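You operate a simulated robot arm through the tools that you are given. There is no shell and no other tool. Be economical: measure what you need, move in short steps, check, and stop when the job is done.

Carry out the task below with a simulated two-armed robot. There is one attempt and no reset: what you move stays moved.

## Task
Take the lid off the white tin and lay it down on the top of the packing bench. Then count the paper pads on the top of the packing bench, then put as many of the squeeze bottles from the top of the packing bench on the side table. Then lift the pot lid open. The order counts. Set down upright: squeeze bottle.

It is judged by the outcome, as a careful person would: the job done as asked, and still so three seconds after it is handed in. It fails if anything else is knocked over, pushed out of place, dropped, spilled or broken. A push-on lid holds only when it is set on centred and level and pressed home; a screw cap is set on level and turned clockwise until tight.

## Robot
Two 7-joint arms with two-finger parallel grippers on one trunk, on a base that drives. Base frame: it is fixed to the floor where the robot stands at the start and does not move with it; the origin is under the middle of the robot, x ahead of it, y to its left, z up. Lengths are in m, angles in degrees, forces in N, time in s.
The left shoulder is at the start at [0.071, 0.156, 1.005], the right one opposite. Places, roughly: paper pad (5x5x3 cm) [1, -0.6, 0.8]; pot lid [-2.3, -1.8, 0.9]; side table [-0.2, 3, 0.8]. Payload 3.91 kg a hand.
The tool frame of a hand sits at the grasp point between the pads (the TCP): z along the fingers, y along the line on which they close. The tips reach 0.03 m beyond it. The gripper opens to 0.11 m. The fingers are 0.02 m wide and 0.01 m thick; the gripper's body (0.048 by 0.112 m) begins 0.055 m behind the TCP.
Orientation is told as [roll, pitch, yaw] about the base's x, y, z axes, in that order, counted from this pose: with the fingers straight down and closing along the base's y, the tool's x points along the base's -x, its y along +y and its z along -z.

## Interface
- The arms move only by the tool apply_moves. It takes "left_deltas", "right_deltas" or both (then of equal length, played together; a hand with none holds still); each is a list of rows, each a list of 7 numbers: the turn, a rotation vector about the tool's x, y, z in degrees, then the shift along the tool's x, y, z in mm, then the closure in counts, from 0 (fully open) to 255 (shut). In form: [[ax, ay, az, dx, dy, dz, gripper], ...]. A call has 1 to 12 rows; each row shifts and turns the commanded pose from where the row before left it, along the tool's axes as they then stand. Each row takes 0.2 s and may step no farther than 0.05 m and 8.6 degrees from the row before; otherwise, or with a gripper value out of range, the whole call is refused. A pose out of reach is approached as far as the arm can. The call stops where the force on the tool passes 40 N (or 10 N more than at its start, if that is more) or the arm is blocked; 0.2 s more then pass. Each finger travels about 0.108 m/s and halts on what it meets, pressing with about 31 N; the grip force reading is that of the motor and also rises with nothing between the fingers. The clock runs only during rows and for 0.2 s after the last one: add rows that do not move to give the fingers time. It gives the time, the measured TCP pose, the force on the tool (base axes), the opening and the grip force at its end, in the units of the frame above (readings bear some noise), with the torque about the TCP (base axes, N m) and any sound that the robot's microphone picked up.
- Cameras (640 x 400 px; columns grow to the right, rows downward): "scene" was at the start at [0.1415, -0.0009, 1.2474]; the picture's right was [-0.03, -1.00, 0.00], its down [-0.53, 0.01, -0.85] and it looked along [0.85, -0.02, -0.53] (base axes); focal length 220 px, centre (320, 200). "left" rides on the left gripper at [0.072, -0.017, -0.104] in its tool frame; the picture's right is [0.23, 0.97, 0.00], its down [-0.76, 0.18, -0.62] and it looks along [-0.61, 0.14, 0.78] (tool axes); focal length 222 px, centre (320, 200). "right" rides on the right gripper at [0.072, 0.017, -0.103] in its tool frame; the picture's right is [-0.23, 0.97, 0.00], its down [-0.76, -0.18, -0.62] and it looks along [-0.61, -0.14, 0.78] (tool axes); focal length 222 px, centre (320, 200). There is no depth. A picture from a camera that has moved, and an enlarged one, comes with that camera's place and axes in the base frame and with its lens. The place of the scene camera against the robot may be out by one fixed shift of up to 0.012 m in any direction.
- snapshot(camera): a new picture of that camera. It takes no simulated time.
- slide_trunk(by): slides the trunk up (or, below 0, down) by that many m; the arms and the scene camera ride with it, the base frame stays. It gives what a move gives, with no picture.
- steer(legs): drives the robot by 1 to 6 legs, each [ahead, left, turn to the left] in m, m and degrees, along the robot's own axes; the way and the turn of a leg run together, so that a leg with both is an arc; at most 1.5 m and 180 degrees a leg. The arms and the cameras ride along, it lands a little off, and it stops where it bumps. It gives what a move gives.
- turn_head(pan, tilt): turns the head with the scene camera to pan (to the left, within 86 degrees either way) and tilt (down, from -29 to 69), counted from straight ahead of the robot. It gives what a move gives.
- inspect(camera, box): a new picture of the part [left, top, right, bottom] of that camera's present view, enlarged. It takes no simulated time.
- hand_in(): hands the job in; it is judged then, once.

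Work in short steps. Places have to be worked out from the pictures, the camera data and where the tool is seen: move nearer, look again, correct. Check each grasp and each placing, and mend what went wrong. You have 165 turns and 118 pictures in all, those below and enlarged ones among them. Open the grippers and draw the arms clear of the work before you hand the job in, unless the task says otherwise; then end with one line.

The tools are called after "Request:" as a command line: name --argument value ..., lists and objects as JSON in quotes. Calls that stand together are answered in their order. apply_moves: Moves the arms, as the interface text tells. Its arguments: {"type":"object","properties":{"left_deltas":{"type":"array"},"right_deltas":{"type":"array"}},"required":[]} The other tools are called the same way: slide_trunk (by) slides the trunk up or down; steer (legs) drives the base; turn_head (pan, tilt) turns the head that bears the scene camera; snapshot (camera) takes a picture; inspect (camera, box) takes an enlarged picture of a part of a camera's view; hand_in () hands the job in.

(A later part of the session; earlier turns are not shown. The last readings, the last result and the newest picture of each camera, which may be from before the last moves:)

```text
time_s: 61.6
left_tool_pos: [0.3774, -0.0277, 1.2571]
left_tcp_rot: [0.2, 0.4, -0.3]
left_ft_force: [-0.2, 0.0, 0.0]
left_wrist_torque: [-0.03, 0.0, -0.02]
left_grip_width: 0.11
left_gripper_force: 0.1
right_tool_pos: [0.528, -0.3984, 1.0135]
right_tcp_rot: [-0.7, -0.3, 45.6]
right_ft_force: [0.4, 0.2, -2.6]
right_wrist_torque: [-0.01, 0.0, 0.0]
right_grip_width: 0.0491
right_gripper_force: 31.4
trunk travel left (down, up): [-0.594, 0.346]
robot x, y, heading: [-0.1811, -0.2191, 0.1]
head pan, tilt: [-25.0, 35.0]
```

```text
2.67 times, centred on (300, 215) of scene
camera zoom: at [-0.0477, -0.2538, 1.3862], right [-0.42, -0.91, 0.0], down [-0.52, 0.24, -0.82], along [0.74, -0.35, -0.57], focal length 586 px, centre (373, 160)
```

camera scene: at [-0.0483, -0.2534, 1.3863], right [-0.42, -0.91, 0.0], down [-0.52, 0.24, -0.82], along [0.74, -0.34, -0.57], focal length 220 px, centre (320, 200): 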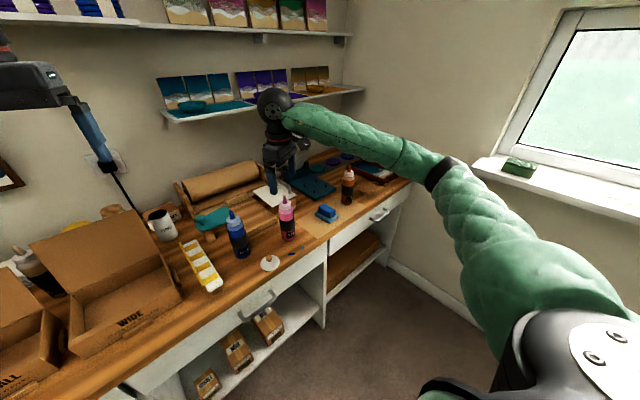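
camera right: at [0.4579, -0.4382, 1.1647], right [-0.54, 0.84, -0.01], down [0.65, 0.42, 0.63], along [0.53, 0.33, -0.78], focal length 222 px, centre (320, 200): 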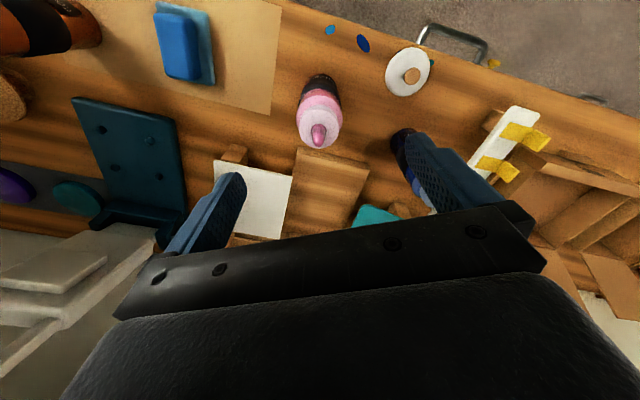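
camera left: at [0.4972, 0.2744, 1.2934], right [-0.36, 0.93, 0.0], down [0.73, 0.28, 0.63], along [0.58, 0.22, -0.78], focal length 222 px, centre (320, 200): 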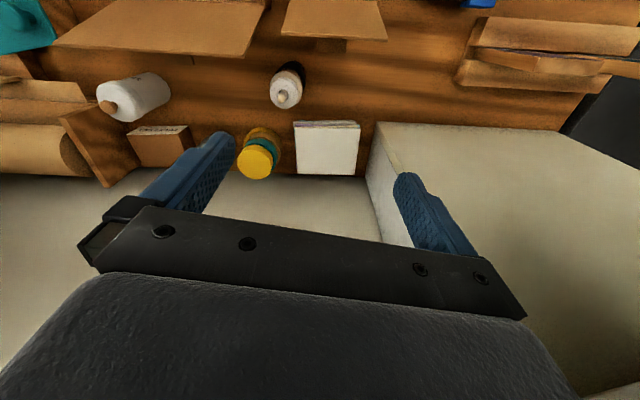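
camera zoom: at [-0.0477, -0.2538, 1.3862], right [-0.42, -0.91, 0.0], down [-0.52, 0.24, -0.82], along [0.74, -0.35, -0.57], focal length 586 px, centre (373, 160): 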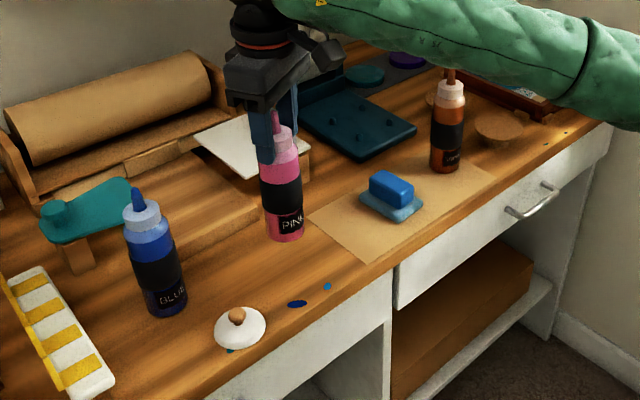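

Pink is held firmly. I raise it and move it aside to the right, then bring the left hand over the blue bottle.

Request:
apply_moves --right_deltas '[[0, 0, 0, 0, 0, -40, 255], [0, 0, 0, 0, 0, -40, 255], [0, 0, 0, 0, 0, -40, 255], [0, 0, 0, 0, 0, -40, 255], [0, 0, 0, 37, -15.5, 0, 255], [0, 0, 0, 37, -15.5, 0, 255], [0, 0, 0, 37, -15.5, 0, 255], [0, 0, 0, 37, -15.5, 0, 255]]'

Request:
apply_moves --left_deltas '[[0, 0, 0, -22, -35, 0, 0], [0, 0, 0, -22, -35, 0, 0], [0, 0, 0, -22, -35, 0, 0], [0, 0, 0, -22, -35, 0, 0], [0, 0, 0, -22, -35, 0, 0], [0, 0, 0, -22, -35, 0, 0], [0, 0, 0, 0, 0, 45, 0], [0, 0, 0, 0, 0, 45, 0], [0, 0, 0, 0, 0, 45, 0], [0, 0, 0, 0, 0, 45, 0]]'

Request:
turn_head --pan 0 --tilt 35

Request:
snapshot --camera "scene"

Request:
snapshot --camera "left"

```text
time_s: 63.4
left_tool_pos: [0.3755, -0.0282, 1.2572]
left_tcp_rot: [0.3, 0.4, -0.4]
left_ft_force: [-0.1, 0.0, 0.2]
left_wrist_torque: [0.0, -0.01, -0.01]
left_grip_width: 0.1099
left_gripper_force: 0.1
right_tool_pos: [0.4672, -0.5484, 1.1743]
right_tcp_rot: [-0.7, -0.1, 45.6]
right_ft_force: [-0.6, 0.2, -2.2]
right_wrist_torque: [0.0, -0.04, 0.04]
right_grip_width: 0.0487
right_gripper_force: 30.6
trunk travel left (down, up): [-0.594, 0.346]
robot x, y, heading: [-0.1794, -0.2169, 0.3]
head pan, tilt: [-25.0, 35.0]
```

```text
time_s: 65.6
left_tool_pos: [0.5068, -0.2371, 1.0752]
left_tcp_rot: [0.1, 0.5, -0.4]
left_ft_force: [-0.2, 0.0, 0.5]
left_wrist_torque: [0.03, 0.02, -0.01]
left_grip_width: 0.1102
left_gripper_force: 0.0
right_tool_pos: [0.4687, -0.547, 1.1729]
right_tcp_rot: [-0.8, -0.1, 45.6]
right_ft_force: [0.0, 0.1, -2.5]
right_wrist_torque: [-0.02, 0.03, 0.02]
right_grip_width: 0.0491
right_gripper_force: 31.0
trunk travel left (down, up): [-0.594, 0.346]
robot x, y, heading: [-0.1824, -0.2172, 0.1]
head pan, tilt: [-25.0, 35.0]
```

```text
time_s: 66.5
left_tool_pos: [0.5064, -0.2374, 1.076]
left_tcp_rot: [0.0, 0.5, -0.3]
left_ft_force: [-0.1, 0.0, 0.6]
left_wrist_torque: [0.01, 0.02, 0.0]
left_grip_width: 0.1101
left_gripper_force: 0.0
right_tool_pos: [0.4683, -0.5481, 1.173]
right_tcp_rot: [-0.7, -0.3, 45.7]
right_ft_force: [0.4, 0.4, -3.1]
right_wrist_torque: [0.01, 0.0, 0.03]
right_grip_width: 0.0489
right_gripper_force: 31.3
trunk travel left (down, up): [-0.594, 0.346]
robot x, y, heading: [-0.1818, -0.2168, -0.0]
head pan, tilt: [0.0, 35.0]
```

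```text
55 pictures are left
camera scene: at [-0.0396, -0.2165, 1.3862], right [0.0, -1.0, 0.0], down [-0.57, 0.0, -0.82], along [0.82, 0.0, -0.57], focal length 220 px, centre (320, 200)
```

scene: 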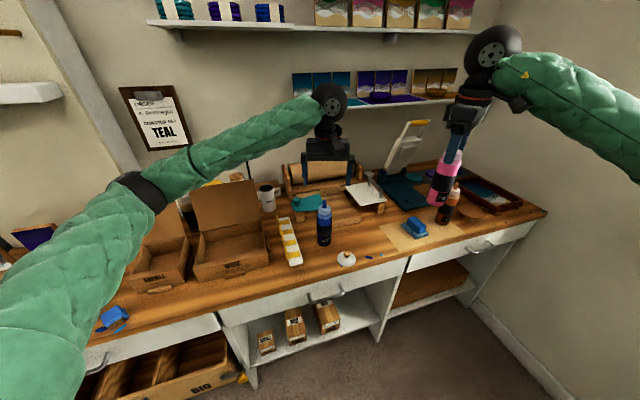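

```text
54 pictures are left
camera left: at [0.435, -0.254, 1.1798], right [-0.22, 0.98, 0.0], down [0.77, 0.17, 0.62], along [0.6, 0.14, -0.79], focal length 222 px, centre (320, 200)
```

left: 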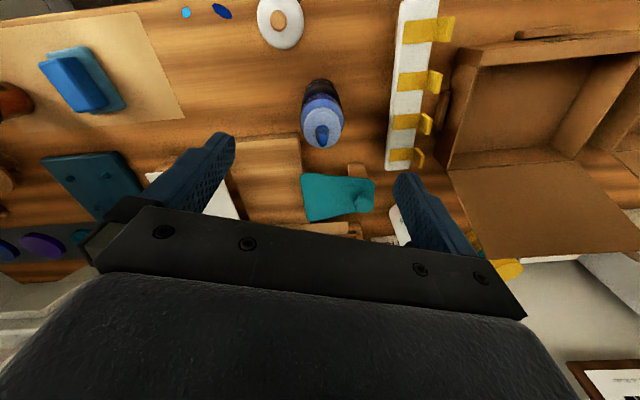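

Blue's cap ≈(0.508,-0.235), matching the hand. I descend to z≈0.98 and look again.

Request:
apply_moves --left_deltas '[[0, 0, 0, -2, 2, 40, 0], [0, 0, 0, 0, 0, 35, 0], [0, 0, 0, 0, 0, 16, 0], [0, 0, 0, 0, 0, 0, 0]]'

Request:
inspect --camera "left" --box '[200, 50, 440, 250]'

Request:
snapshot --camera "scene"

```text
time_s: 67.5
left_tool_pos: [0.5069, -0.2354, 0.9848]
left_tcp_rot: [0.1, 0.6, -0.4]
left_ft_force: [0.5, -0.4, 0.1]
left_wrist_torque: [0.01, 0.01, -0.01]
left_grip_width: 0.1099
left_gripper_force: 0.1
right_tool_pos: [0.4678, -0.5477, 1.1723]
right_tcp_rot: [-0.7, -0.1, 45.5]
right_ft_force: [-0.6, -1.3, -2.8]
right_wrist_torque: [-0.01, -0.01, 0.02]
right_grip_width: 0.0489
right_gripper_force: 30.6
trunk travel left (down, up): [-0.594, 0.346]
robot x, y, heading: [-0.1803, -0.2159, -0.3]
head pan, tilt: [0.0, 35.0]
```

```text
2.00 times, centred on (320, 150) of left
camera zoom: at [0.435, -0.2521, 1.0885], right [-0.22, 0.97, 0.0], down [0.77, 0.17, 0.62], along [0.6, 0.14, -0.79], focal length 444 px, centre (320, 300)
```

zoom: 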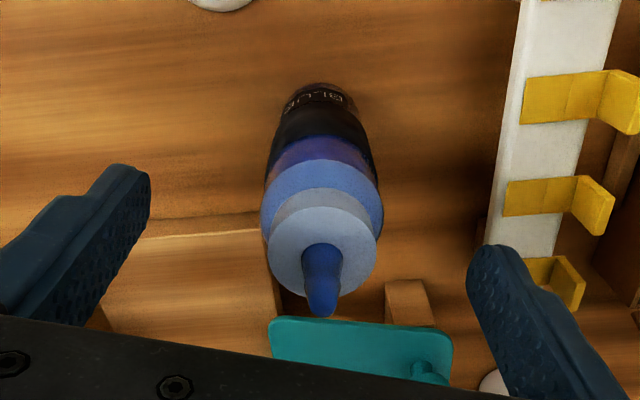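

```text
52 pictures are left
camera scene: at [-0.0399, -0.2166, 1.3863], right [0.0, -1.0, 0.0], down [-0.57, 0.0, -0.82], along [0.82, 0.0, -0.57], focal length 220 px, centre (320, 200)
```

scene: 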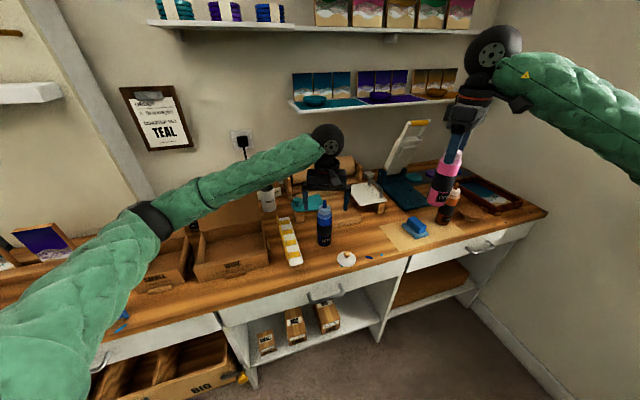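

Aligned. I adjust 3 mm, lower 22 mm to z≈0.963 and close on blue's cap.

Request:
apply_moves --left_deltas '[[0, 0, 0, -3, 2, 12, 0], [0, 0, 0, 0, 0, 10, 0], [0, 0, 0, 0, 0, 0, 100], [0, 0, 0, 0, 0, 0, 180], [0, 0, 0, 0, 0, 0, 255], [0, 0, 0, 0, 0, 0, 255]]'

Request:
inspect --camera "left" --box '[200, 50, 440, 250]'

```text
time_s: 68.9
left_tool_pos: [0.5091, -0.2332, 0.9622]
left_tcp_rot: [0.1, 0.5, -0.4]
left_ft_force: [-0.7, 0.2, 0.3]
left_wrist_torque: [-0.02, -0.06, 0.04]
left_grip_width: 0.049
left_gripper_force: 31.3
right_tool_pos: [0.4673, -0.5474, 1.173]
right_tcp_rot: [-0.7, -0.2, 45.4]
right_ft_force: [1.1, 0.4, -2.6]
right_wrist_torque: [-0.01, 0.01, 0.01]
right_grip_width: 0.0487
right_gripper_force: 31.2
trunk travel left (down, up): [-0.594, 0.346]
robot x, y, heading: [-0.179, -0.2183, 0.1]
head pan, tilt: [0.0, 35.0]
```

```text
2.00 times, centred on (320, 150) of left
camera zoom: at [0.4382, -0.2497, 1.0672], right [-0.22, 0.98, 0.0], down [0.77, 0.17, 0.62], along [0.6, 0.14, -0.79], focal length 444 px, centre (320, 300)
```

zoom: 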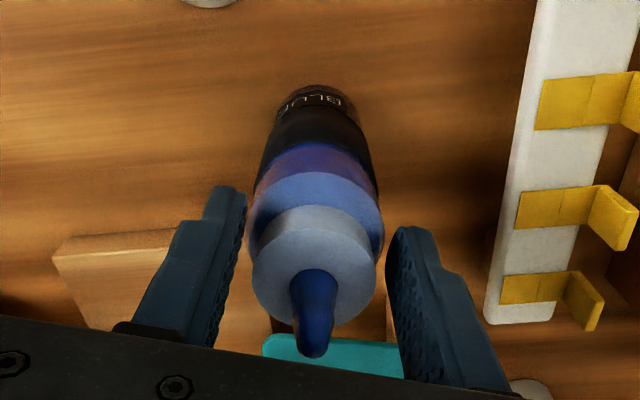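

Same solid grip on blue. I lift it straight up 0.21 m and check.

Request:
apply_moves --left_deltas '[[0, 0, 0, 0, 0, -5, 255], [0, 0, 0, 0, 0, -25, 255], [0, 0, 0, 0, 0, -45, 255], [0, 0, 0, 0, 0, -45, 255], [0, 0, 0, 0, 0, -45, 255], [0, 0, 0, 0, 0, -45, 255], [0, 0, 0, 0, 0, 0, 255]]'

Request:
snapshot --camera "scene"

```text
time_s: 70.5
left_tool_pos: [0.5118, -0.2326, 1.1728]
left_tcp_rot: [0.0, 0.6, -0.4]
left_ft_force: [0.6, 0.1, -2.4]
left_wrist_torque: [0.05, 0.03, 0.01]
left_grip_width: 0.0492
left_gripper_force: 31.5
right_tool_pos: [0.469, -0.5471, 1.1722]
right_tcp_rot: [-0.8, -0.1, 45.6]
right_ft_force: [0.1, 0.4, -2.3]
right_wrist_torque: [0.0, 0.0, -0.01]
right_grip_width: 0.0487
right_gripper_force: 31.2
trunk travel left (down, up): [-0.594, 0.346]
robot x, y, heading: [-0.1786, -0.2208, 0.2]
head pan, tilt: [0.0, 35.0]
```

```text
50 pictures are left
camera scene: at [-0.0387, -0.2162, 1.3861], right [0.0, -1.0, 0.0], down [-0.57, 0.0, -0.82], along [0.82, 0.0, -0.57], focal length 220 px, centre (320, 200)
```

scene: 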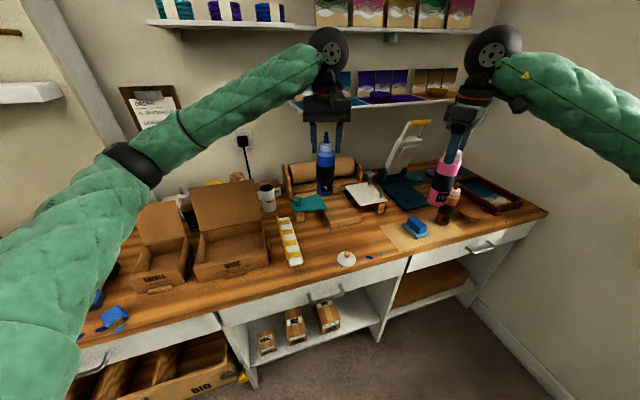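

Both bottles held upright. I back away 0.5 m from the bench and look left for the side table.

Request:
steer --legs '[[-0.5, 0, 0]]'

Request:
turn_head --pan 80 --tilt 15

Request:
snapshot --camera "scene"

```text
time_s: 73.5
left_tool_pos: [0.0158, -0.2338, 1.1728]
left_tcp_rot: [0.1, 0.5, -0.4]
left_ft_force: [0.0, 0.5, -1.8]
left_wrist_torque: [0.0, 0.02, -0.03]
left_grip_width: 0.0488
left_gripper_force: 31.4
right_tool_pos: [-0.0294, -0.5488, 1.1726]
right_tcp_rot: [-0.8, -0.1, 45.6]
right_ft_force: [0.5, 0.1, -2.0]
right_wrist_torque: [0.0, 0.01, -0.01]
right_grip_width: 0.0487
right_gripper_force: 30.9
trunk travel left (down, up): [-0.594, 0.346]
robot x, y, heading: [-0.6784, -0.2153, 0.3]
head pan, tilt: [0.0, 35.0]
```

```text
time_s: 75.0
left_tool_pos: [0.015, -0.2335, 1.1734]
left_tcp_rot: [0.1, 0.4, -0.2]
left_ft_force: [1.0, -0.7, -2.9]
left_wrist_torque: [-0.01, 0.03, 0.01]
left_grip_width: 0.0489
left_gripper_force: 31.0
right_tool_pos: [-0.0289, -0.5482, 1.173]
right_tcp_rot: [-0.8, -0.2, 45.6]
right_ft_force: [0.9, -0.1, -2.1]
right_wrist_torque: [-0.01, -0.01, -0.03]
right_grip_width: 0.0488
right_gripper_force: 31.0
trunk travel left (down, up): [-0.594, 0.346]
robot x, y, heading: [-0.675, -0.2203, 0.1]
head pan, tilt: [80.0, 15.0]
```

```text
49 pictures are left
camera scene: at [-0.6082, -0.1253, 1.4183], right [0.98, -0.17, 0.0], down [-0.05, -0.25, -0.97], along [0.17, 0.95, -0.26], focal length 220 px, centre (320, 200)
```

scene: 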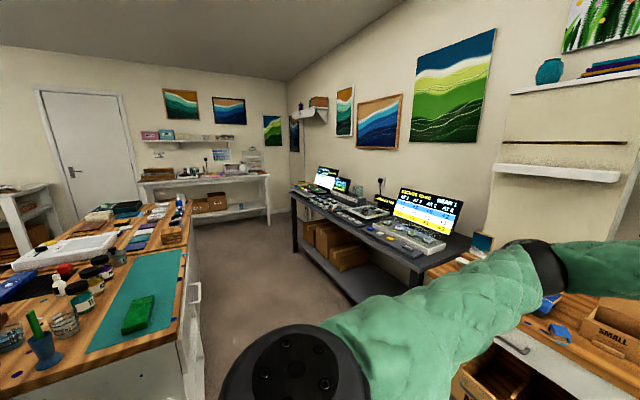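

The corridor leads left between the island and the grey desk; the side table should be beyond. I turn 90° left and look ahead.

Request:
steer --legs '[[0, 0, 90]]'

Request:
turn_head --pan 0 --tilt 15

Request:
snapshot --camera "scene"

```text
time_s: 79.2
left_tool_pos: [-0.6599, 0.4733, 1.1733]
left_tcp_rot: [0.1, 0.5, 89.6]
left_ft_force: [-0.6, -0.8, -1.8]
left_wrist_torque: [0.0, -0.01, 0.03]
left_grip_width: 0.0487
left_gripper_force: 31.2
right_tool_pos: [-0.3457, 0.4282, 1.1728]
right_tcp_rot: [-0.7, 0.0, 135.4]
right_ft_force: [0.5, -0.4, -2.3]
right_wrist_torque: [-0.03, 0.0, 0.03]
right_grip_width: 0.049
right_gripper_force: 30.6
trunk travel left (down, up): [-0.594, 0.346]
robot x, y, heading: [-0.6763, -0.2155, 89.8]
head pan, tilt: [80.0, 15.0]
```

```text
time_s: 80.7
left_tool_pos: [-0.6597, 0.4726, 1.1735]
left_tcp_rot: [0.1, 0.5, 89.5]
left_ft_force: [-0.2, 0.2, -2.0]
left_wrist_torque: [-0.02, 0.02, 0.01]
left_grip_width: 0.0489
left_gripper_force: 31.7
right_tool_pos: [-0.3452, 0.4276, 1.1732]
right_tcp_rot: [-0.8, -0.2, 135.4]
right_ft_force: [-0.4, 0.0, -2.6]
right_wrist_torque: [-0.02, 0.07, -0.03]
right_grip_width: 0.0488
right_gripper_force: 30.6
trunk travel left (down, up): [-0.594, 0.346]
robot x, y, heading: [-0.6744, -0.2179, 89.8]
head pan, tilt: [0.0, 15.0]
```

```text
48 pictures are left
camera scene: at [-0.6751, -0.0725, 1.4182], right [1.0, 0.0, 0.0], down [0.0, -0.26, -0.97], along [0.0, 0.97, -0.26], focal length 220 px, centre (320, 200)
```

scene: 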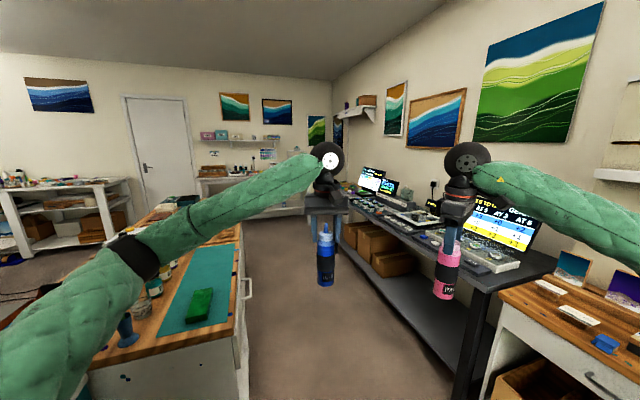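

The room is turned about 17° against the base frame; the side table appears to stand beyond the grey desk's far end. I align with the corridor, sidestep right, and advance part-way.

Request:
steer --legs '[[0, 0, 17], [0, -0.35, 0], [0.6, 0, 0]]'

Request:
apply_moves --left_deltas '[[0, 0, 0, 0, 45, 0, 255], [0, 0, 0, 0, 45, 0, 255], [0, 0, 0, 0, 45, 0, 255]]'

Request:
snapshot --camera "scene"

```text
time_s: 87.0
left_tool_pos: [-0.6966, 1.1276, 1.1723]
left_tcp_rot: [0.1, 0.6, 106.2]
left_ft_force: [0.5, 0.0, -2.1]
left_wrist_torque: [0.01, -0.01, 0.03]
left_grip_width: 0.0487
left_gripper_force: 31.0
right_tool_pos: [-0.3837, 1.1755, 1.1721]
right_tcp_rot: [-0.8, -0.1, 152.2]
right_ft_force: [-0.8, 0.0, -2.9]
right_wrist_torque: [-0.02, -0.01, 0.01]
right_grip_width: 0.0489
right_gripper_force: 31.0
trunk travel left (down, up): [-0.594, 0.346]
robot x, y, heading: [-0.5156, 0.4578, 106.6]
head pan, tilt: [0.0, 15.0]
```

```text
time_s: 87.8
left_tool_pos: [-0.8267, 1.0888, 1.1728]
left_tcp_rot: [0.0, 0.6, 106.2]
left_ft_force: [-0.6, -0.2, -1.0]
left_wrist_torque: [-0.01, -0.02, 0.0]
left_grip_width: 0.0488
left_gripper_force: 30.9
right_tool_pos: [-0.3833, 1.1739, 1.1737]
right_tcp_rot: [-0.9, -0.1, 152.1]
right_ft_force: [-0.5, -0.7, -2.0]
right_wrist_torque: [0.01, -0.03, 0.01]
right_grip_width: 0.0488
right_gripper_force: 31.6
trunk travel left (down, up): [-0.594, 0.346]
robot x, y, heading: [-0.5119, 0.4615, 106.5]
head pan, tilt: [0.0, 15.0]
```

```text
47 pictures are left
camera scene: at [-0.5555, 0.5985, 1.4184], right [0.96, 0.29, 0.0], down [0.08, -0.25, -0.97], along [-0.28, 0.93, -0.26], focal length 220 px, centre (320, 200)
```

scene: 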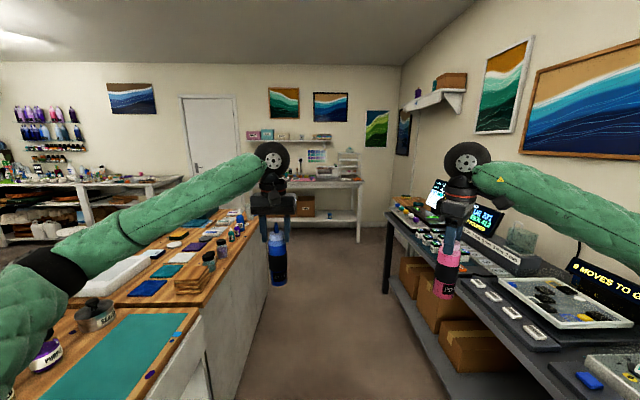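

The listed place (-0.2,3,0.8) projects to about pixel (420,203), the far end of the grey desk line. I zoom in there.

Request:
inspect --camera "scene" --box '[360, 150, 520, 270]'

Request:
inspect --camera "scene" --box '[220, 120, 380, 240]'

```text
3.33 times, centred on (440, 210) of scene
camera zoom: at [-0.5555, 0.5985, 1.4184], right [0.96, 0.29, 0.0], down [0.08, -0.25, -0.97], along [-0.28, 0.93, -0.26], focal length 733 px, centre (-80, 167)
```

zoom: 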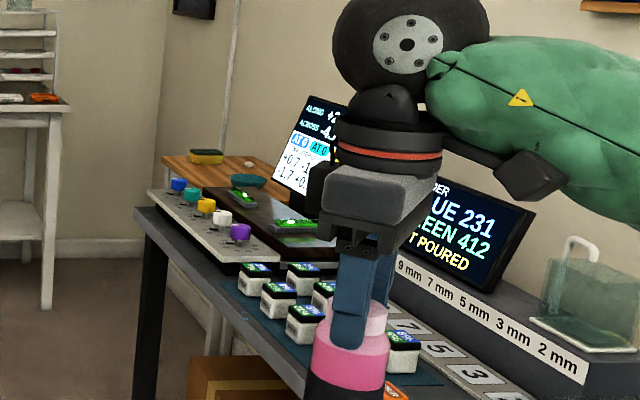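

```text
3.33 times, centred on (300, 180) of scene
camera zoom: at [-0.5555, 0.5985, 1.4184], right [0.96, 0.29, 0.0], down [0.08, -0.25, -0.97], along [-0.28, 0.93, -0.26], focal length 733 px, centre (387, 267)
```

zoom: 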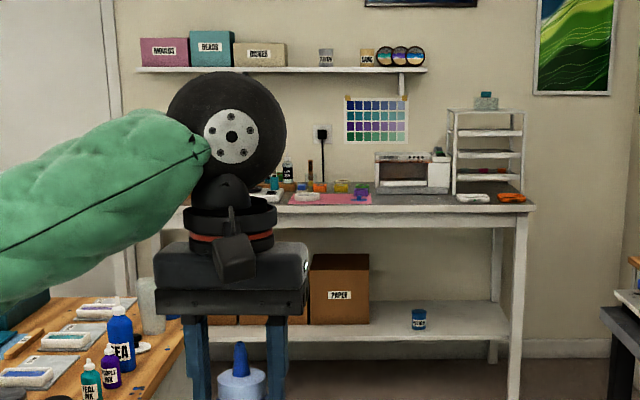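

Beyond the grey desk is a wooden table with white legs, a sponge and a bowl — that fits the side table. I raise the trunk 0.1 m for clearance and drive on 1.6 m, then look.

Request:
slide_trunk --by 0.1

Request:
steer --legs '[[0.8, 0, 0], [0.8, 0, 0]]'

Request:
turn_head --pan -40 --tilt 25

Request:
snapshot --camera "scene"

```text
time_s: 89.1
left_tool_pos: [-0.8273, 1.0904, 1.273]
left_tcp_rot: [0.1, 0.6, 106.3]
left_ft_force: [0.6, -1.0, -1.7]
left_wrist_torque: [-0.02, 0.0, -0.01]
left_grip_width: 0.0492
left_gripper_force: 30.9
right_tool_pos: [-0.3823, 1.1768, 1.2709]
right_tcp_rot: [-0.7, -0.2, 152.1]
right_ft_force: [0.1, -0.2, -1.9]
right_wrist_torque: [-0.04, 0.01, 0.03]
right_grip_width: 0.0486
right_gripper_force: 31.2
trunk travel left (down, up): [-0.694, 0.246]
robot x, y, heading: [-0.5151, 0.4587, 106.6]
head pan, tilt: [0.0, 15.0]
```

```text
time_s: 97.3
left_tool_pos: [-1.294, 2.6222, 1.2735]
left_tcp_rot: [0.1, 0.5, 106.5]
left_ft_force: [-1.2, 0.5, -2.2]
left_wrist_torque: [0.0, -0.01, -0.02]
left_grip_width: 0.0489
left_gripper_force: 30.8
right_tool_pos: [-0.8515, 2.7105, 1.2724]
right_tcp_rot: [-0.7, -0.2, 152.5]
right_ft_force: [0.3, -0.1, -2.6]
right_wrist_torque: [-0.02, -0.02, 0.01]
right_grip_width: 0.0487
right_gripper_force: 31.5
trunk travel left (down, up): [-0.694, 0.246]
robot x, y, heading: [-0.9774, 1.9961, 107.1]
head pan, tilt: [0.0, 15.0]
```

```text
time_s: 98.4
left_tool_pos: [-1.2946, 2.6214, 1.2733]
left_tcp_rot: [0.2, 0.4, 106.5]
left_ft_force: [-0.7, 0.1, -1.8]
left_wrist_torque: [-0.01, 0.0, 0.0]
left_grip_width: 0.0488
left_gripper_force: 30.8
right_tool_pos: [-0.8525, 2.7096, 1.2727]
right_tcp_rot: [-0.7, 0.0, 152.4]
right_ft_force: [0.8, 0.3, -2.2]
right_wrist_torque: [0.0, -0.01, 0.02]
right_grip_width: 0.0485
right_gripper_force: 30.6
trunk travel left (down, up): [-0.694, 0.246]
robot x, y, heading: [-0.9834, 1.9939, 106.6]
head pan, tilt: [-40.0, 25.0]
```

```text
44 pictures are left
camera scene: at [-0.9563, 2.1292, 1.502], right [0.92, -0.39, 0.0], down [-0.17, -0.39, -0.91], along [0.35, 0.83, -0.42], focal length 220 px, centre (320, 200)
```

scene: 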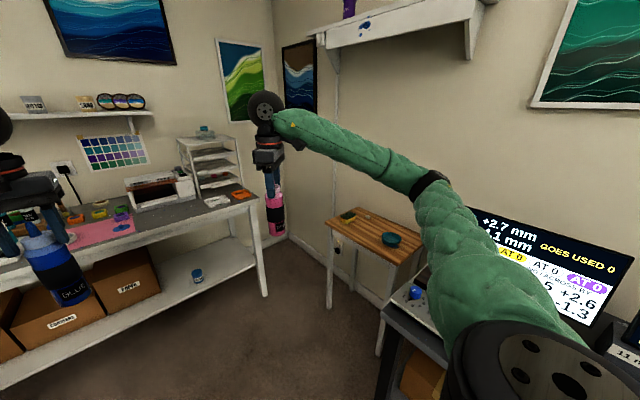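

The side table's top spans roughly from (-0.43,3.24) to (-0.33,2.72) at the front, 0.3 m deep, with a bowl at ≈(-0.21,2.90) and a sponge at ≈(-0.30,3.23). I arc in to face it.

Request:
steer --legs '[[0.35, 0, -30], [0.35, 0, -30], [0, 0, -29]]'

Request:
turn_head --pan 0 --tilt 40

Request:
snapshot --camera "scene"

```text
time_s: 103.9
left_tool_pos: [-0.2078, 2.9722, 1.2734]
left_tcp_rot: [0.2, 0.5, 17.6]
left_ft_force: [-0.9, 0.3, -2.5]
left_wrist_torque: [0.05, 0.04, 0.01]
left_grip_width: 0.0489
left_gripper_force: 31.1
right_tool_pos: [-0.1132, 2.5292, 1.2717]
right_tcp_rot: [-0.7, -0.2, 63.3]
right_ft_force: [0.1, -0.4, -2.6]
right_wrist_torque: [-0.01, -0.01, 0.0]
right_grip_width: 0.0487
right_gripper_force: 30.5
trunk travel left (down, up): [-0.694, 0.246]
robot x, y, heading: [-0.8265, 2.6447, 18.1]
head pan, tilt: [-40.0, 25.0]
```

```text
time_s: 105.0
left_tool_pos: [-0.207, 2.9711, 1.2731]
left_tcp_rot: [0.1, 0.5, 17.6]
left_ft_force: [0.1, 0.7, -2.4]
left_wrist_torque: [-0.01, 0.03, -0.01]
left_grip_width: 0.0488
left_gripper_force: 30.9
right_tool_pos: [-0.1127, 2.53, 1.2723]
right_tcp_rot: [-0.7, -0.3, 63.4]
right_ft_force: [-0.2, 0.4, -2.3]
right_wrist_torque: [0.05, -0.03, 0.01]
right_grip_width: 0.0487
right_gripper_force: 30.8
trunk travel left (down, up): [-0.694, 0.246]
robot x, y, heading: [-0.8279, 2.646, 18.0]
head pan, tilt: [0.0, 40.0]
```

```text
43 pictures are left
camera scene: at [-0.6987, 2.6883, 1.4787], right [0.31, -0.95, 0.0], down [-0.61, -0.2, -0.77], along [0.73, 0.24, -0.64], focal length 220 px, centre (320, 200)
```

scene: 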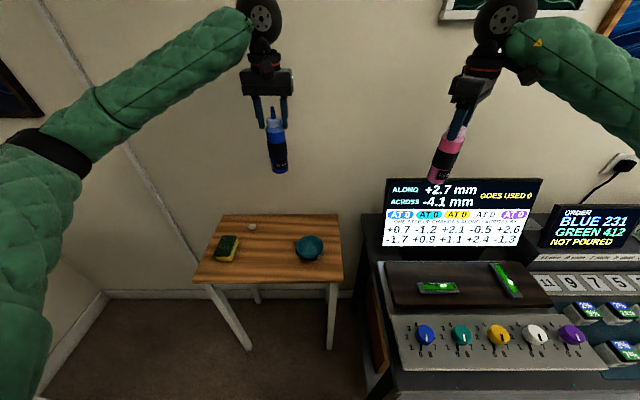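

I can see free space in front between sponge and bowl. I'll set blue at A≈(-0.333,3.075) and pink at B≈(-0.302,2.939). Left hand goes over A and part-way down.

Request:
apply_moves --left_deltas '[[0, 0, 0, 22, 34, 0, 255], [0, 0, 0, 22, 34, 0, 255], [0, 0, 0, 22, 34, 0, 255], [0, 0, 0, 22, 34, 0, 255], [0, 0, 0, 0, 0, 45, 255], [0, 0, 0, 0, 0, 45, 255], [0, 0, 0, 0, 0, 45, 255], [0, 0, 0, 0, 0, 45, 255], [0, 0, 0, 0, 0, 40, 255], [0, 0, 0, 0, 0, 0, 255]]'

Request:
snapshot --camera "scene"

Request:
snapshot --camera "left"

```text
time_s: 107.2
left_tool_pos: [-0.3345, 3.0749, 1.0549]
left_tcp_rot: [0.2, 0.5, 17.6]
left_ft_force: [-0.4, 0.1, -2.3]
left_wrist_torque: [-0.02, 0.03, -0.01]
left_grip_width: 0.0488
left_gripper_force: 31.1
right_tool_pos: [-0.112, 2.53, 1.2729]
right_tcp_rot: [-0.7, -0.2, 63.4]
right_ft_force: [1.0, -0.2, -1.5]
right_wrist_torque: [0.0, 0.01, 0.01]
right_grip_width: 0.0485
right_gripper_force: 30.9
trunk travel left (down, up): [-0.694, 0.246]
robot x, y, heading: [-0.8287, 2.6441, 18.2]
head pan, tilt: [0.0, 40.0]
```

```text
42 pictures are left
camera scene: at [-0.6987, 2.6881, 1.4787], right [0.31, -0.95, 0.0], down [-0.61, -0.2, -0.77], along [0.73, 0.24, -0.64], focal length 220 px, centre (320, 200)
```

scene: 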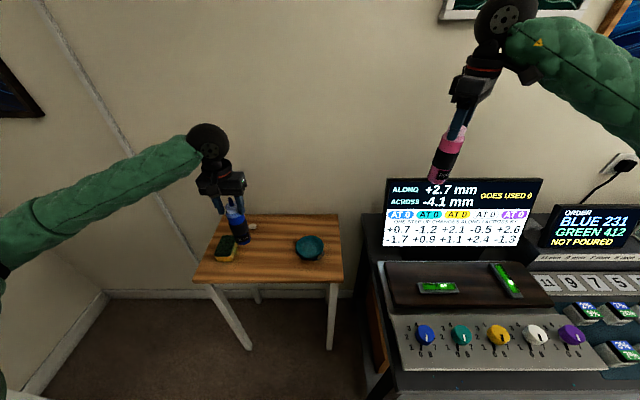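

```text
41 pictures are left
camera left: at [-0.3961, 3.0369, 1.1576], right [-0.51, 0.86, 0.0], down [0.68, 0.4, 0.62], along [0.53, 0.32, -0.79], focal length 222 px, centre (320, 200)
```

left: 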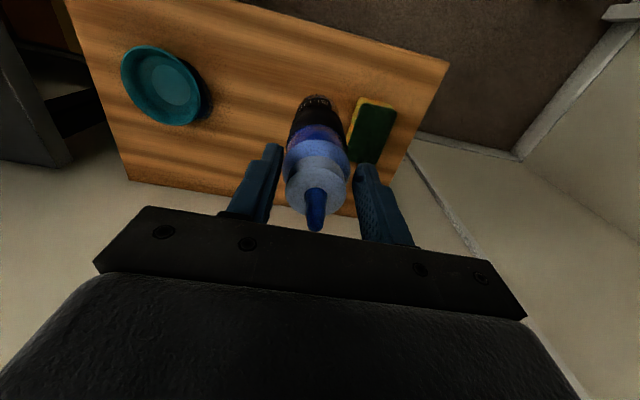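

Bottle will land clear of the sponge and bowl. I descend 80 mm, then creep.

Request:
apply_moves --left_deltas '[[0, 0, 0, 0, 0, 30, 255], [0, 0, 0, 0, 0, 25, 255], [0, 0, 0, 0, 0, 15, 255], [0, 0, 0, 0, 0, 5, 255], [0, 0, 0, 0, 0, 0, 255]]'

Request:
inspect --camera "scene" --box '[180, 170, 350, 300]'

```text
time_s: 108.4
left_tool_pos: [-0.3346, 3.0737, 0.9786]
left_tcp_rot: [0.0, 0.5, 17.7]
left_ft_force: [-0.4, 0.0, -1.8]
left_wrist_torque: [-0.03, 0.07, -0.02]
left_grip_width: 0.0486
left_gripper_force: 30.5
right_tool_pos: [-0.1121, 2.5304, 1.2728]
right_tcp_rot: [-0.5, -0.2, 63.4]
right_ft_force: [-0.8, -0.4, -3.1]
right_wrist_torque: [-0.02, -0.01, -0.02]
right_grip_width: 0.049
right_gripper_force: 31.2
trunk travel left (down, up): [-0.694, 0.246]
robot x, y, heading: [-0.8289, 2.6456, 18.2]
head pan, tilt: [0.0, 40.0]
```

```text
3.08 times, centred on (265, 235) of scene
camera zoom: at [-0.699, 2.6886, 1.4787], right [0.31, -0.95, 0.0], down [-0.61, -0.2, -0.77], along [0.73, 0.24, -0.64], focal length 677 px, centre (489, 92)
```

zoom: 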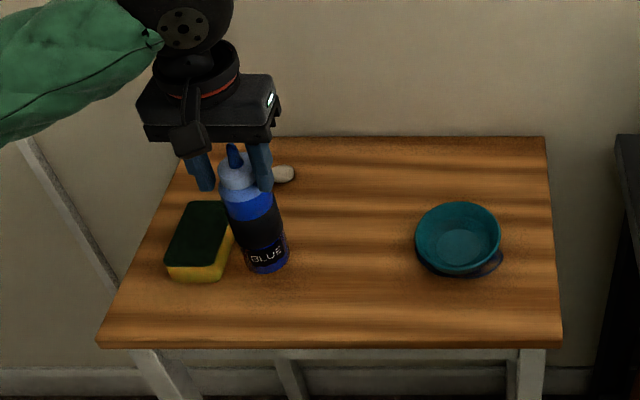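

Nearly down. I creep in small steps until contact.

Request:
apply_moves --left_deltas '[[0, 0, 0, 0, 0, 5, 255], [0, 0, 0, 0, 0, 3, 255], [0, 0, 0, 0, 0, 0, 255]]'

Request:
apply_moves --left_deltas '[[0, 0, 0, 0, 0, 2.5, 255], [0, 0, 0, 0, 0, 2.5, 255], [0, 0, 0, 0, 0, 0, 255]]'

Request:
apply_moves --left_deltas '[[0, 0, 0, 0, 0, 2, 255], [0, 0, 0, 0, 0, 0, 255]]'

```text
time_s: 109.2
left_tool_pos: [-0.3353, 3.0745, 0.9705]
left_tcp_rot: [0.0, 0.6, 17.5]
left_ft_force: [0.9, -1.0, -1.8]
left_wrist_torque: [0.0, 0.03, -0.01]
left_grip_width: 0.0487
left_gripper_force: 31.0
right_tool_pos: [-0.1116, 2.5313, 1.273]
right_tcp_rot: [-0.7, -0.2, 63.4]
right_ft_force: [0.5, 0.6, -3.2]
right_wrist_torque: [0.01, 0.04, -0.02]
right_grip_width: 0.0486
right_gripper_force: 30.9
trunk travel left (down, up): [-0.694, 0.246]
robot x, y, heading: [-0.8299, 2.6447, 17.9]
head pan, tilt: [0.0, 40.0]
```

```text
time_s: 110.0
left_tool_pos: [-0.3351, 3.0755, 0.9666]
left_tcp_rot: [0.0, 0.5, 17.6]
left_ft_force: [-0.6, 0.5, -1.4]
left_wrist_torque: [-0.03, 0.07, -0.01]
left_grip_width: 0.0488
left_gripper_force: 31.3
right_tool_pos: [-0.112, 2.5311, 1.2726]
right_tcp_rot: [-0.8, -0.2, 63.4]
right_ft_force: [0.5, 0.3, -2.9]
right_wrist_torque: [-0.04, 0.02, 0.02]
right_grip_width: 0.0485
right_gripper_force: 30.7
trunk travel left (down, up): [-0.694, 0.246]
robot x, y, heading: [-0.825, 2.6485, 17.9]
head pan, tilt: [0.0, 40.0]
```

```text
time_s: 110.6
left_tool_pos: [-0.3353, 3.0754, 0.9658]
left_tcp_rot: [0.1, 0.4, 17.6]
left_ft_force: [0.2, 0.3, -2.0]
left_wrist_torque: [-0.02, 0.05, 0.0]
left_grip_width: 0.0485
left_gripper_force: 30.9
right_tool_pos: [-0.1109, 2.5309, 1.2717]
right_tcp_rot: [-0.8, -0.1, 63.5]
right_ft_force: [0.0, -0.7, -2.0]
right_wrist_torque: [-0.02, 0.01, 0.0]
right_grip_width: 0.0488
right_gripper_force: 30.8
trunk travel left (down, up): [-0.694, 0.246]
robot x, y, heading: [-0.828, 2.6455, 17.8]
head pan, tilt: [0.0, 40.0]
```

Not yet loaded; continuing with 2 mm steps.

Request:
apply_moves --left_deltas '[[0, 0, 0, 0, 0, 2, 255], [0, 0, 0, 0, 0, 0, 255]]'

Request:
apply_moves --left_deltas '[[0, 0, 0, 0, 0, 2, 255], [0, 0, 0, 0, 0, 0, 255]]'

Request:
apply_moves --left_deltas '[[0, 0, 0, 0, 0, 2, 255], [0, 0, 0, 0, 0, 0, 255]]'

```text
time_s: 111.2
left_tool_pos: [-0.3354, 3.0753, 0.9615]
left_tcp_rot: [0.0, 0.5, 17.5]
left_ft_force: [-0.4, -0.3, -2.0]
left_wrist_torque: [0.0, 0.0, 0.03]
left_grip_width: 0.0487
left_gripper_force: 30.8
right_tool_pos: [-0.1117, 2.5303, 1.2722]
right_tcp_rot: [-0.7, -0.2, 63.4]
right_ft_force: [0.3, 0.3, -1.8]
right_wrist_torque: [0.0, 0.0, -0.02]
right_grip_width: 0.0487
right_gripper_force: 30.7
trunk travel left (down, up): [-0.694, 0.246]
robot x, y, heading: [-0.8292, 2.6438, 18.0]
head pan, tilt: [0.0, 40.0]
```

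```text
time_s: 111.8
left_tool_pos: [-0.3343, 3.0751, 0.9616]
left_tcp_rot: [0.0, 0.5, 17.5]
left_ft_force: [-0.5, 0.3, -2.6]
left_wrist_torque: [0.0, -0.01, -0.01]
left_grip_width: 0.0488
left_gripper_force: 31.4
right_tool_pos: [-0.1103, 2.5309, 1.2716]
right_tcp_rot: [-0.8, -0.2, 63.3]
right_ft_force: [-0.7, 0.1, -2.4]
right_wrist_torque: [0.03, -0.02, -0.03]
right_grip_width: 0.0486
right_gripper_force: 31.0
trunk travel left (down, up): [-0.694, 0.246]
robot x, y, heading: [-0.8292, 2.6464, 18.1]
head pan, tilt: [0.0, 40.0]
```

```text
time_s: 112.4
left_tool_pos: [-0.3351, 3.0743, 0.9582]
left_tcp_rot: [0.2, 0.5, 17.6]
left_ft_force: [-0.5, -0.4, -2.5]
left_wrist_torque: [-0.01, 0.05, 0.05]
left_grip_width: 0.0489
left_gripper_force: 31.3
right_tool_pos: [-0.1122, 2.5306, 1.2734]
right_tcp_rot: [-0.7, -0.2, 63.4]
right_ft_force: [-0.7, -0.1, -2.5]
right_wrist_torque: [0.0, 0.0, 0.01]
right_grip_width: 0.0484
right_gripper_force: 30.9
trunk travel left (down, up): [-0.694, 0.246]
robot x, y, heading: [-0.8294, 2.6436, 17.9]
head pan, tilt: [0.0, 40.0]
```

Still hanging free; continue.

Request:
apply_moves --left_deltas '[[0, 0, 0, 0, 0, 2, 255], [0, 0, 0, 0, 0, 2, 255], [0, 0, 0, 0, 0, 0, 255]]'

Request:
apply_moves --left_deltas '[[0, 0, 0, 0, 0, 2, 255], [0, 0, 0, 0, 0, 2, 255], [0, 0, 0, 0, 0, 0, 255]]'

Request:
inspect --camera "scene" --box '[220, 200, 300, 270]'

```text
time_s: 113.2
left_tool_pos: [-0.3366, 3.0736, 0.9541]
left_tcp_rot: [0.1, 0.5, 17.6]
left_ft_force: [0.1, -0.1, -3.0]
left_wrist_torque: [-0.02, 0.04, 0.01]
left_grip_width: 0.0488
left_gripper_force: 31.0
right_tool_pos: [-0.1113, 2.5306, 1.2724]
right_tcp_rot: [-0.8, -0.2, 63.4]
right_ft_force: [1.1, 0.4, -3.4]
right_wrist_torque: [-0.01, 0.0, 0.04]
right_grip_width: 0.0486
right_gripper_force: 31.4
trunk travel left (down, up): [-0.694, 0.246]
robot x, y, heading: [-0.8302, 2.6438, 18.3]
head pan, tilt: [0.0, 40.0]
```

```text
time_s: 114.0
left_tool_pos: [-0.3366, 3.0744, 0.9515]
left_tcp_rot: [0.1, 0.5, 17.6]
left_ft_force: [0.5, -0.4, -2.4]
left_wrist_torque: [-0.01, 0.0, -0.03]
left_grip_width: 0.0488
left_gripper_force: 30.3
right_tool_pos: [-0.1114, 2.5301, 1.2738]
right_tcp_rot: [-0.8, -0.2, 63.4]
right_ft_force: [-0.5, 0.6, -2.5]
right_wrist_torque: [0.0, 0.04, -0.01]
right_grip_width: 0.0487
right_gripper_force: 31.4
trunk travel left (down, up): [-0.694, 0.246]
robot x, y, heading: [-0.8293, 2.6468, 18.0]
head pan, tilt: [0.0, 40.0]
```

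```text
5.71 times, centred on (260, 235) of scene
camera zoom: at [-0.6989, 2.6886, 1.4787], right [0.31, -0.95, 0.0], down [-0.61, -0.2, -0.77], along [0.73, 0.24, -0.64], focal length 1257 px, centre (663, 0)
```

zoom: 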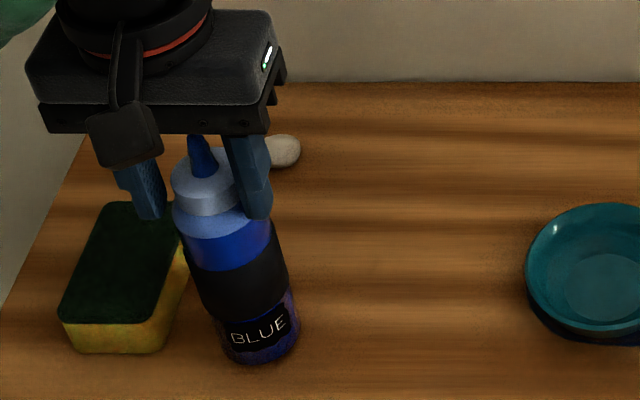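

Still no load, so I measure the table height with the left camera against its earlier view.

Request:
snapshot --camera "left"

```text
38 pictures are left
camera left: at [-0.3982, 3.0369, 1.055], right [-0.51, 0.86, 0.0], down [0.68, 0.4, 0.62], along [0.53, 0.32, -0.79], focal length 222 px, centre (320, 200)
```

left: 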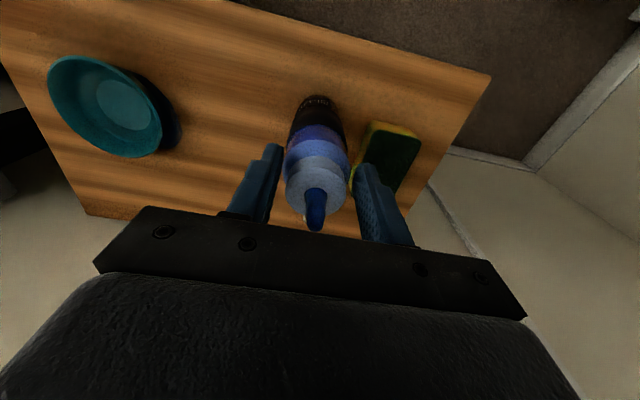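

That gives the table top at ≈0.76–0.78, i.e. about 20 mm further. I continue the slow descent.

Request:
apply_moves --left_deltas '[[0, 0, 0, 0, 0, 3, 255], [0, 0, 0, 0, 0, 3, 255], [0, 0, 0, 0, 0, 0, 255]]'

Request:
apply_moves --left_deltas '[[0, 0, 0, 0, 0, 2, 255], [0, 0, 0, 0, 0, 2, 255], [0, 0, 0, 0, 0, 0, 255]]'

Request:
apply_moves --left_deltas '[[0, 0, 0, 0, 0, 2, 255], [0, 0, 0, 0, 0, 2, 255], [0, 0, 0, 0, 0, 0, 255]]'

```text
time_s: 114.8
left_tool_pos: [-0.3359, 3.0748, 0.943]
left_tcp_rot: [0.2, 0.6, 17.6]
left_ft_force: [-0.7, -0.1, -2.0]
left_wrist_torque: [-0.02, 0.04, 0.02]
left_grip_width: 0.0488
left_gripper_force: 31.0
right_tool_pos: [-0.1107, 2.5314, 1.2722]
right_tcp_rot: [-0.7, -0.3, 63.5]
right_ft_force: [-0.5, -0.2, -2.0]
right_wrist_torque: [0.0, 0.01, 0.01]
right_grip_width: 0.0488
right_gripper_force: 31.0
trunk travel left (down, up): [-0.694, 0.246]
robot x, y, heading: [-0.8304, 2.6449, 18.0]
head pan, tilt: [0.0, 40.0]
```

```text
time_s: 115.6
left_tool_pos: [-0.3359, 3.0739, 0.941]
left_tcp_rot: [0.1, 0.1, 17.6]
left_ft_force: [0.6, 4.9, 22.5]
left_wrist_torque: [0.26, -0.25, -0.03]
left_grip_width: 0.0489
left_gripper_force: 30.9
right_tool_pos: [-0.111, 2.5304, 1.2749]
right_tcp_rot: [-0.6, -0.3, 63.4]
right_ft_force: [-0.2, 0.6, -2.0]
right_wrist_torque: [-0.03, 0.0, -0.04]
right_grip_width: 0.0488
right_gripper_force: 30.5
trunk travel left (down, up): [-0.694, 0.246]
robot x, y, heading: [-0.8286, 2.6471, 18.0]
head pan, tilt: [0.0, 40.0]
```

```text
time_s: 116.4
left_tool_pos: [-0.3375, 3.0736, 0.938]
left_tcp_rot: [0.2, 0.4, 17.5]
left_ft_force: [-3.1, -0.5, 19.2]
left_wrist_torque: [-0.04, 0.03, 0.01]
left_grip_width: 0.0486
left_gripper_force: 30.8
right_tool_pos: [-0.1131, 2.5292, 1.2731]
right_tcp_rot: [-0.8, -0.3, 63.3]
right_ft_force: [0.6, -0.4, -2.3]
right_wrist_torque: [-0.03, 0.03, 0.0]
right_grip_width: 0.0487
right_gripper_force: 31.3
trunk travel left (down, up): [-0.694, 0.246]
robot x, y, heading: [-0.8292, 2.6418, 18.1]
head pan, tilt: [0.0, 40.0]
```

Contact (≈20 N up). I relieve 2 mm, open moderately, and rise straight up.

Request:
apply_moves --left_deltas '[[0, 0, 0, 0, 0, -2, 255], [0, 0, 0, 0, 0, 0, 180], [0, 0, 0, 0, 0, 0, 90], [0, 0, 0, 0, 0, 0, 60], [0, 0, 0, 0, 0, -20, 60], [0, 0, 0, 0, 0, -40, 60], [0, 0, 0, 0, 0, -45, 60], [0, 0, 0, 0, 0, -45, 60], [0, 0, 0, 0, 0, -45, 60]]'

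Request:
snapshot --camera "left"

Request:
inspect --camera "scene" --box '[180, 100, 400, 300]'

```text
time_s: 118.4
left_tool_pos: [-0.3357, 3.0747, 1.1355]
left_tcp_rot: [0.2, 0.5, 17.5]
left_ft_force: [0.0, -0.3, -1.4]
left_wrist_torque: [0.02, -0.03, -0.01]
left_grip_width: 0.0841
left_gripper_force: 0.0
right_tool_pos: [-0.1119, 2.5304, 1.2716]
right_tcp_rot: [-0.7, -0.2, 63.3]
right_ft_force: [-0.6, -0.2, -1.5]
right_wrist_torque: [0.0, 0.02, 0.03]
right_grip_width: 0.0484
right_gripper_force: 31.4
trunk travel left (down, up): [-0.694, 0.246]
robot x, y, heading: [-0.8288, 2.6436, 18.2]
head pan, tilt: [0.0, 40.0]
```

```text
37 pictures are left
camera left: at [-0.3981, 3.0364, 1.2394], right [-0.51, 0.86, 0.01], down [0.68, 0.4, 0.62], along [0.53, 0.32, -0.79], focal length 222 px, centre (320, 200)
```

left: 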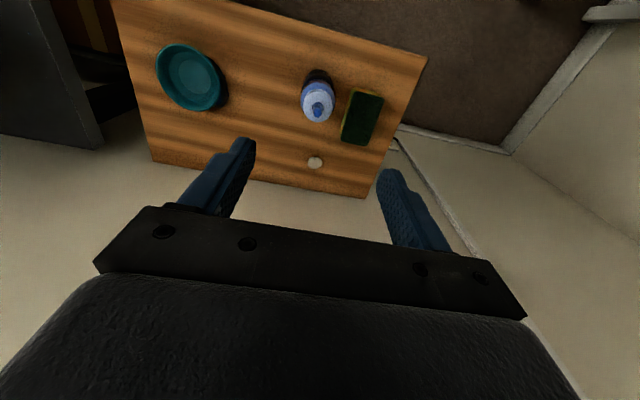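

```text
2.00 times, centred on (290, 200) of scene
camera zoom: at [-0.6993, 2.6876, 1.4786], right [0.31, -0.95, 0.0], down [-0.61, -0.2, -0.77], along [0.73, 0.24, -0.64], focal length 440 px, centre (380, 200)
```

zoom: 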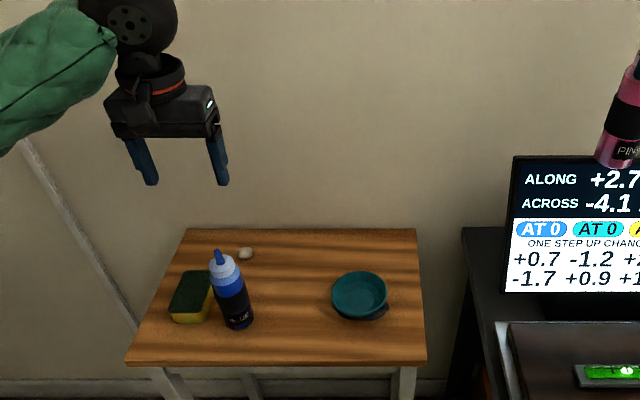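

Blue stands upright on the side table. I withdraw the left hand, then carry pink with the right hand to B≈(-0.305,2.965).

Request:
apply_moves --left_deltas '[[0, 0, 0, 40, 10, -20, 60], [0, 0, 0, 40, 10, -20, 60], [0, 0, 0, 40, 20, -10, 60], [0, 0, 0, 30, 30, 0, 60], [0, 0, 0, 0, 40, 0, 60]]'

Request:
apply_moves --right_deltas '[[0, 0, 0, 0, 0, -40, 255], [0, 0, 0, -27.5, 33.4, 0, 255], [0, 0, 0, -27.5, 33.4, 0, 255], [0, 0, 0, -27.5, 33.4, 0, 255], [0, 0, 0, -27.5, 33.4, 0, 255], [0, 0, 0, -27.5, 33.4, 0, 255], [0, 0, 0, -27.5, 33.4, 0, 255], [0, 0, 0, -27.5, 33.4, 0, 255], [0, 0, 0, -27.5, 33.4, 0, 255], [0, 0, 0, -27.5, 33.4, 0, 255], [0, 0, 0, -27.5, 33.4, 0, 255], [0, 0, 0, -27.5, 33.4, 0, 255]]'

Request:
snapshot --camera "scene"

Request:
snapshot --camera "right"

```text
time_s: 119.6
left_tool_pos: [-0.5086, 3.1343, 1.1855]
left_tcp_rot: [0.1, 0.5, 17.4]
left_ft_force: [0.4, -0.2, -0.7]
left_wrist_torque: [-0.01, 0.01, -0.02]
left_grip_width: 0.0841
left_gripper_force: 0.1
right_tool_pos: [-0.1131, 2.5313, 1.2728]
right_tcp_rot: [-0.9, -0.2, 63.4]
right_ft_force: [0.3, -0.2, -1.8]
right_wrist_torque: [0.02, 0.04, -0.01]
right_grip_width: 0.0485
right_gripper_force: 30.5
trunk travel left (down, up): [-0.694, 0.246]
robot x, y, heading: [-0.8246, 2.6464, 17.9]
head pan, tilt: [0.0, 40.0]
```

```text
time_s: 122.2
left_tool_pos: [-0.5087, 3.1358, 1.185]
left_tcp_rot: [0.0, 0.4, 17.5]
left_ft_force: [0.7, 0.2, -0.8]
left_wrist_torque: [-0.03, -0.01, 0.0]
left_grip_width: 0.0841
left_gripper_force: 0.0
right_tool_pos: [-0.3072, 2.9663, 1.3091]
right_tcp_rot: [-0.7, -0.2, 63.3]
right_ft_force: [-0.8, 1.5, -2.8]
right_wrist_torque: [-0.04, 0.01, 0.01]
right_grip_width: 0.0484
right_gripper_force: 31.0
trunk travel left (down, up): [-0.694, 0.246]
robot x, y, heading: [-0.8306, 2.6431, 17.9]
head pan, tilt: [0.0, 40.0]
```

```text
35 pictures are left
camera scene: at [-0.7, 2.6911, 1.4787], right [0.31, -0.95, 0.0], down [-0.61, -0.2, -0.77], along [0.73, 0.23, -0.64], focal length 220 px, centre (320, 200)
```

scene: 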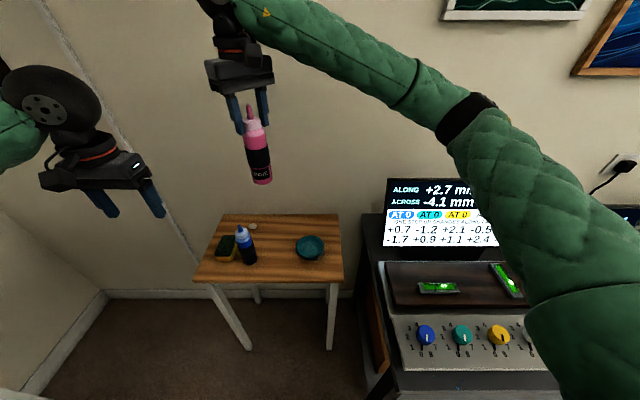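

```text
34 pictures are left
camera right: at [-0.3547, 2.9109, 1.4115], right [-0.77, 0.64, -0.01], down [0.49, 0.6, 0.63], along [0.41, 0.47, -0.78], focal length 222 px, centre (320, 200)
```

right: 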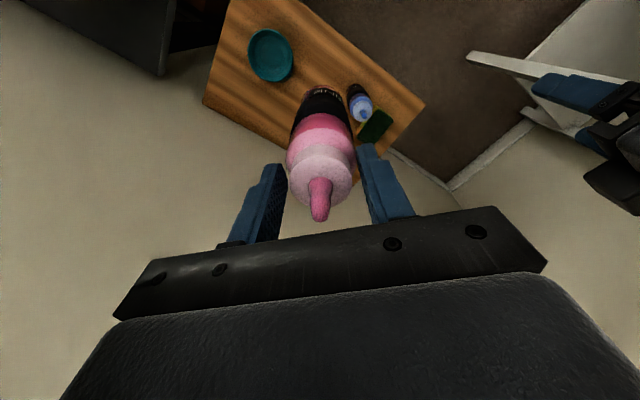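

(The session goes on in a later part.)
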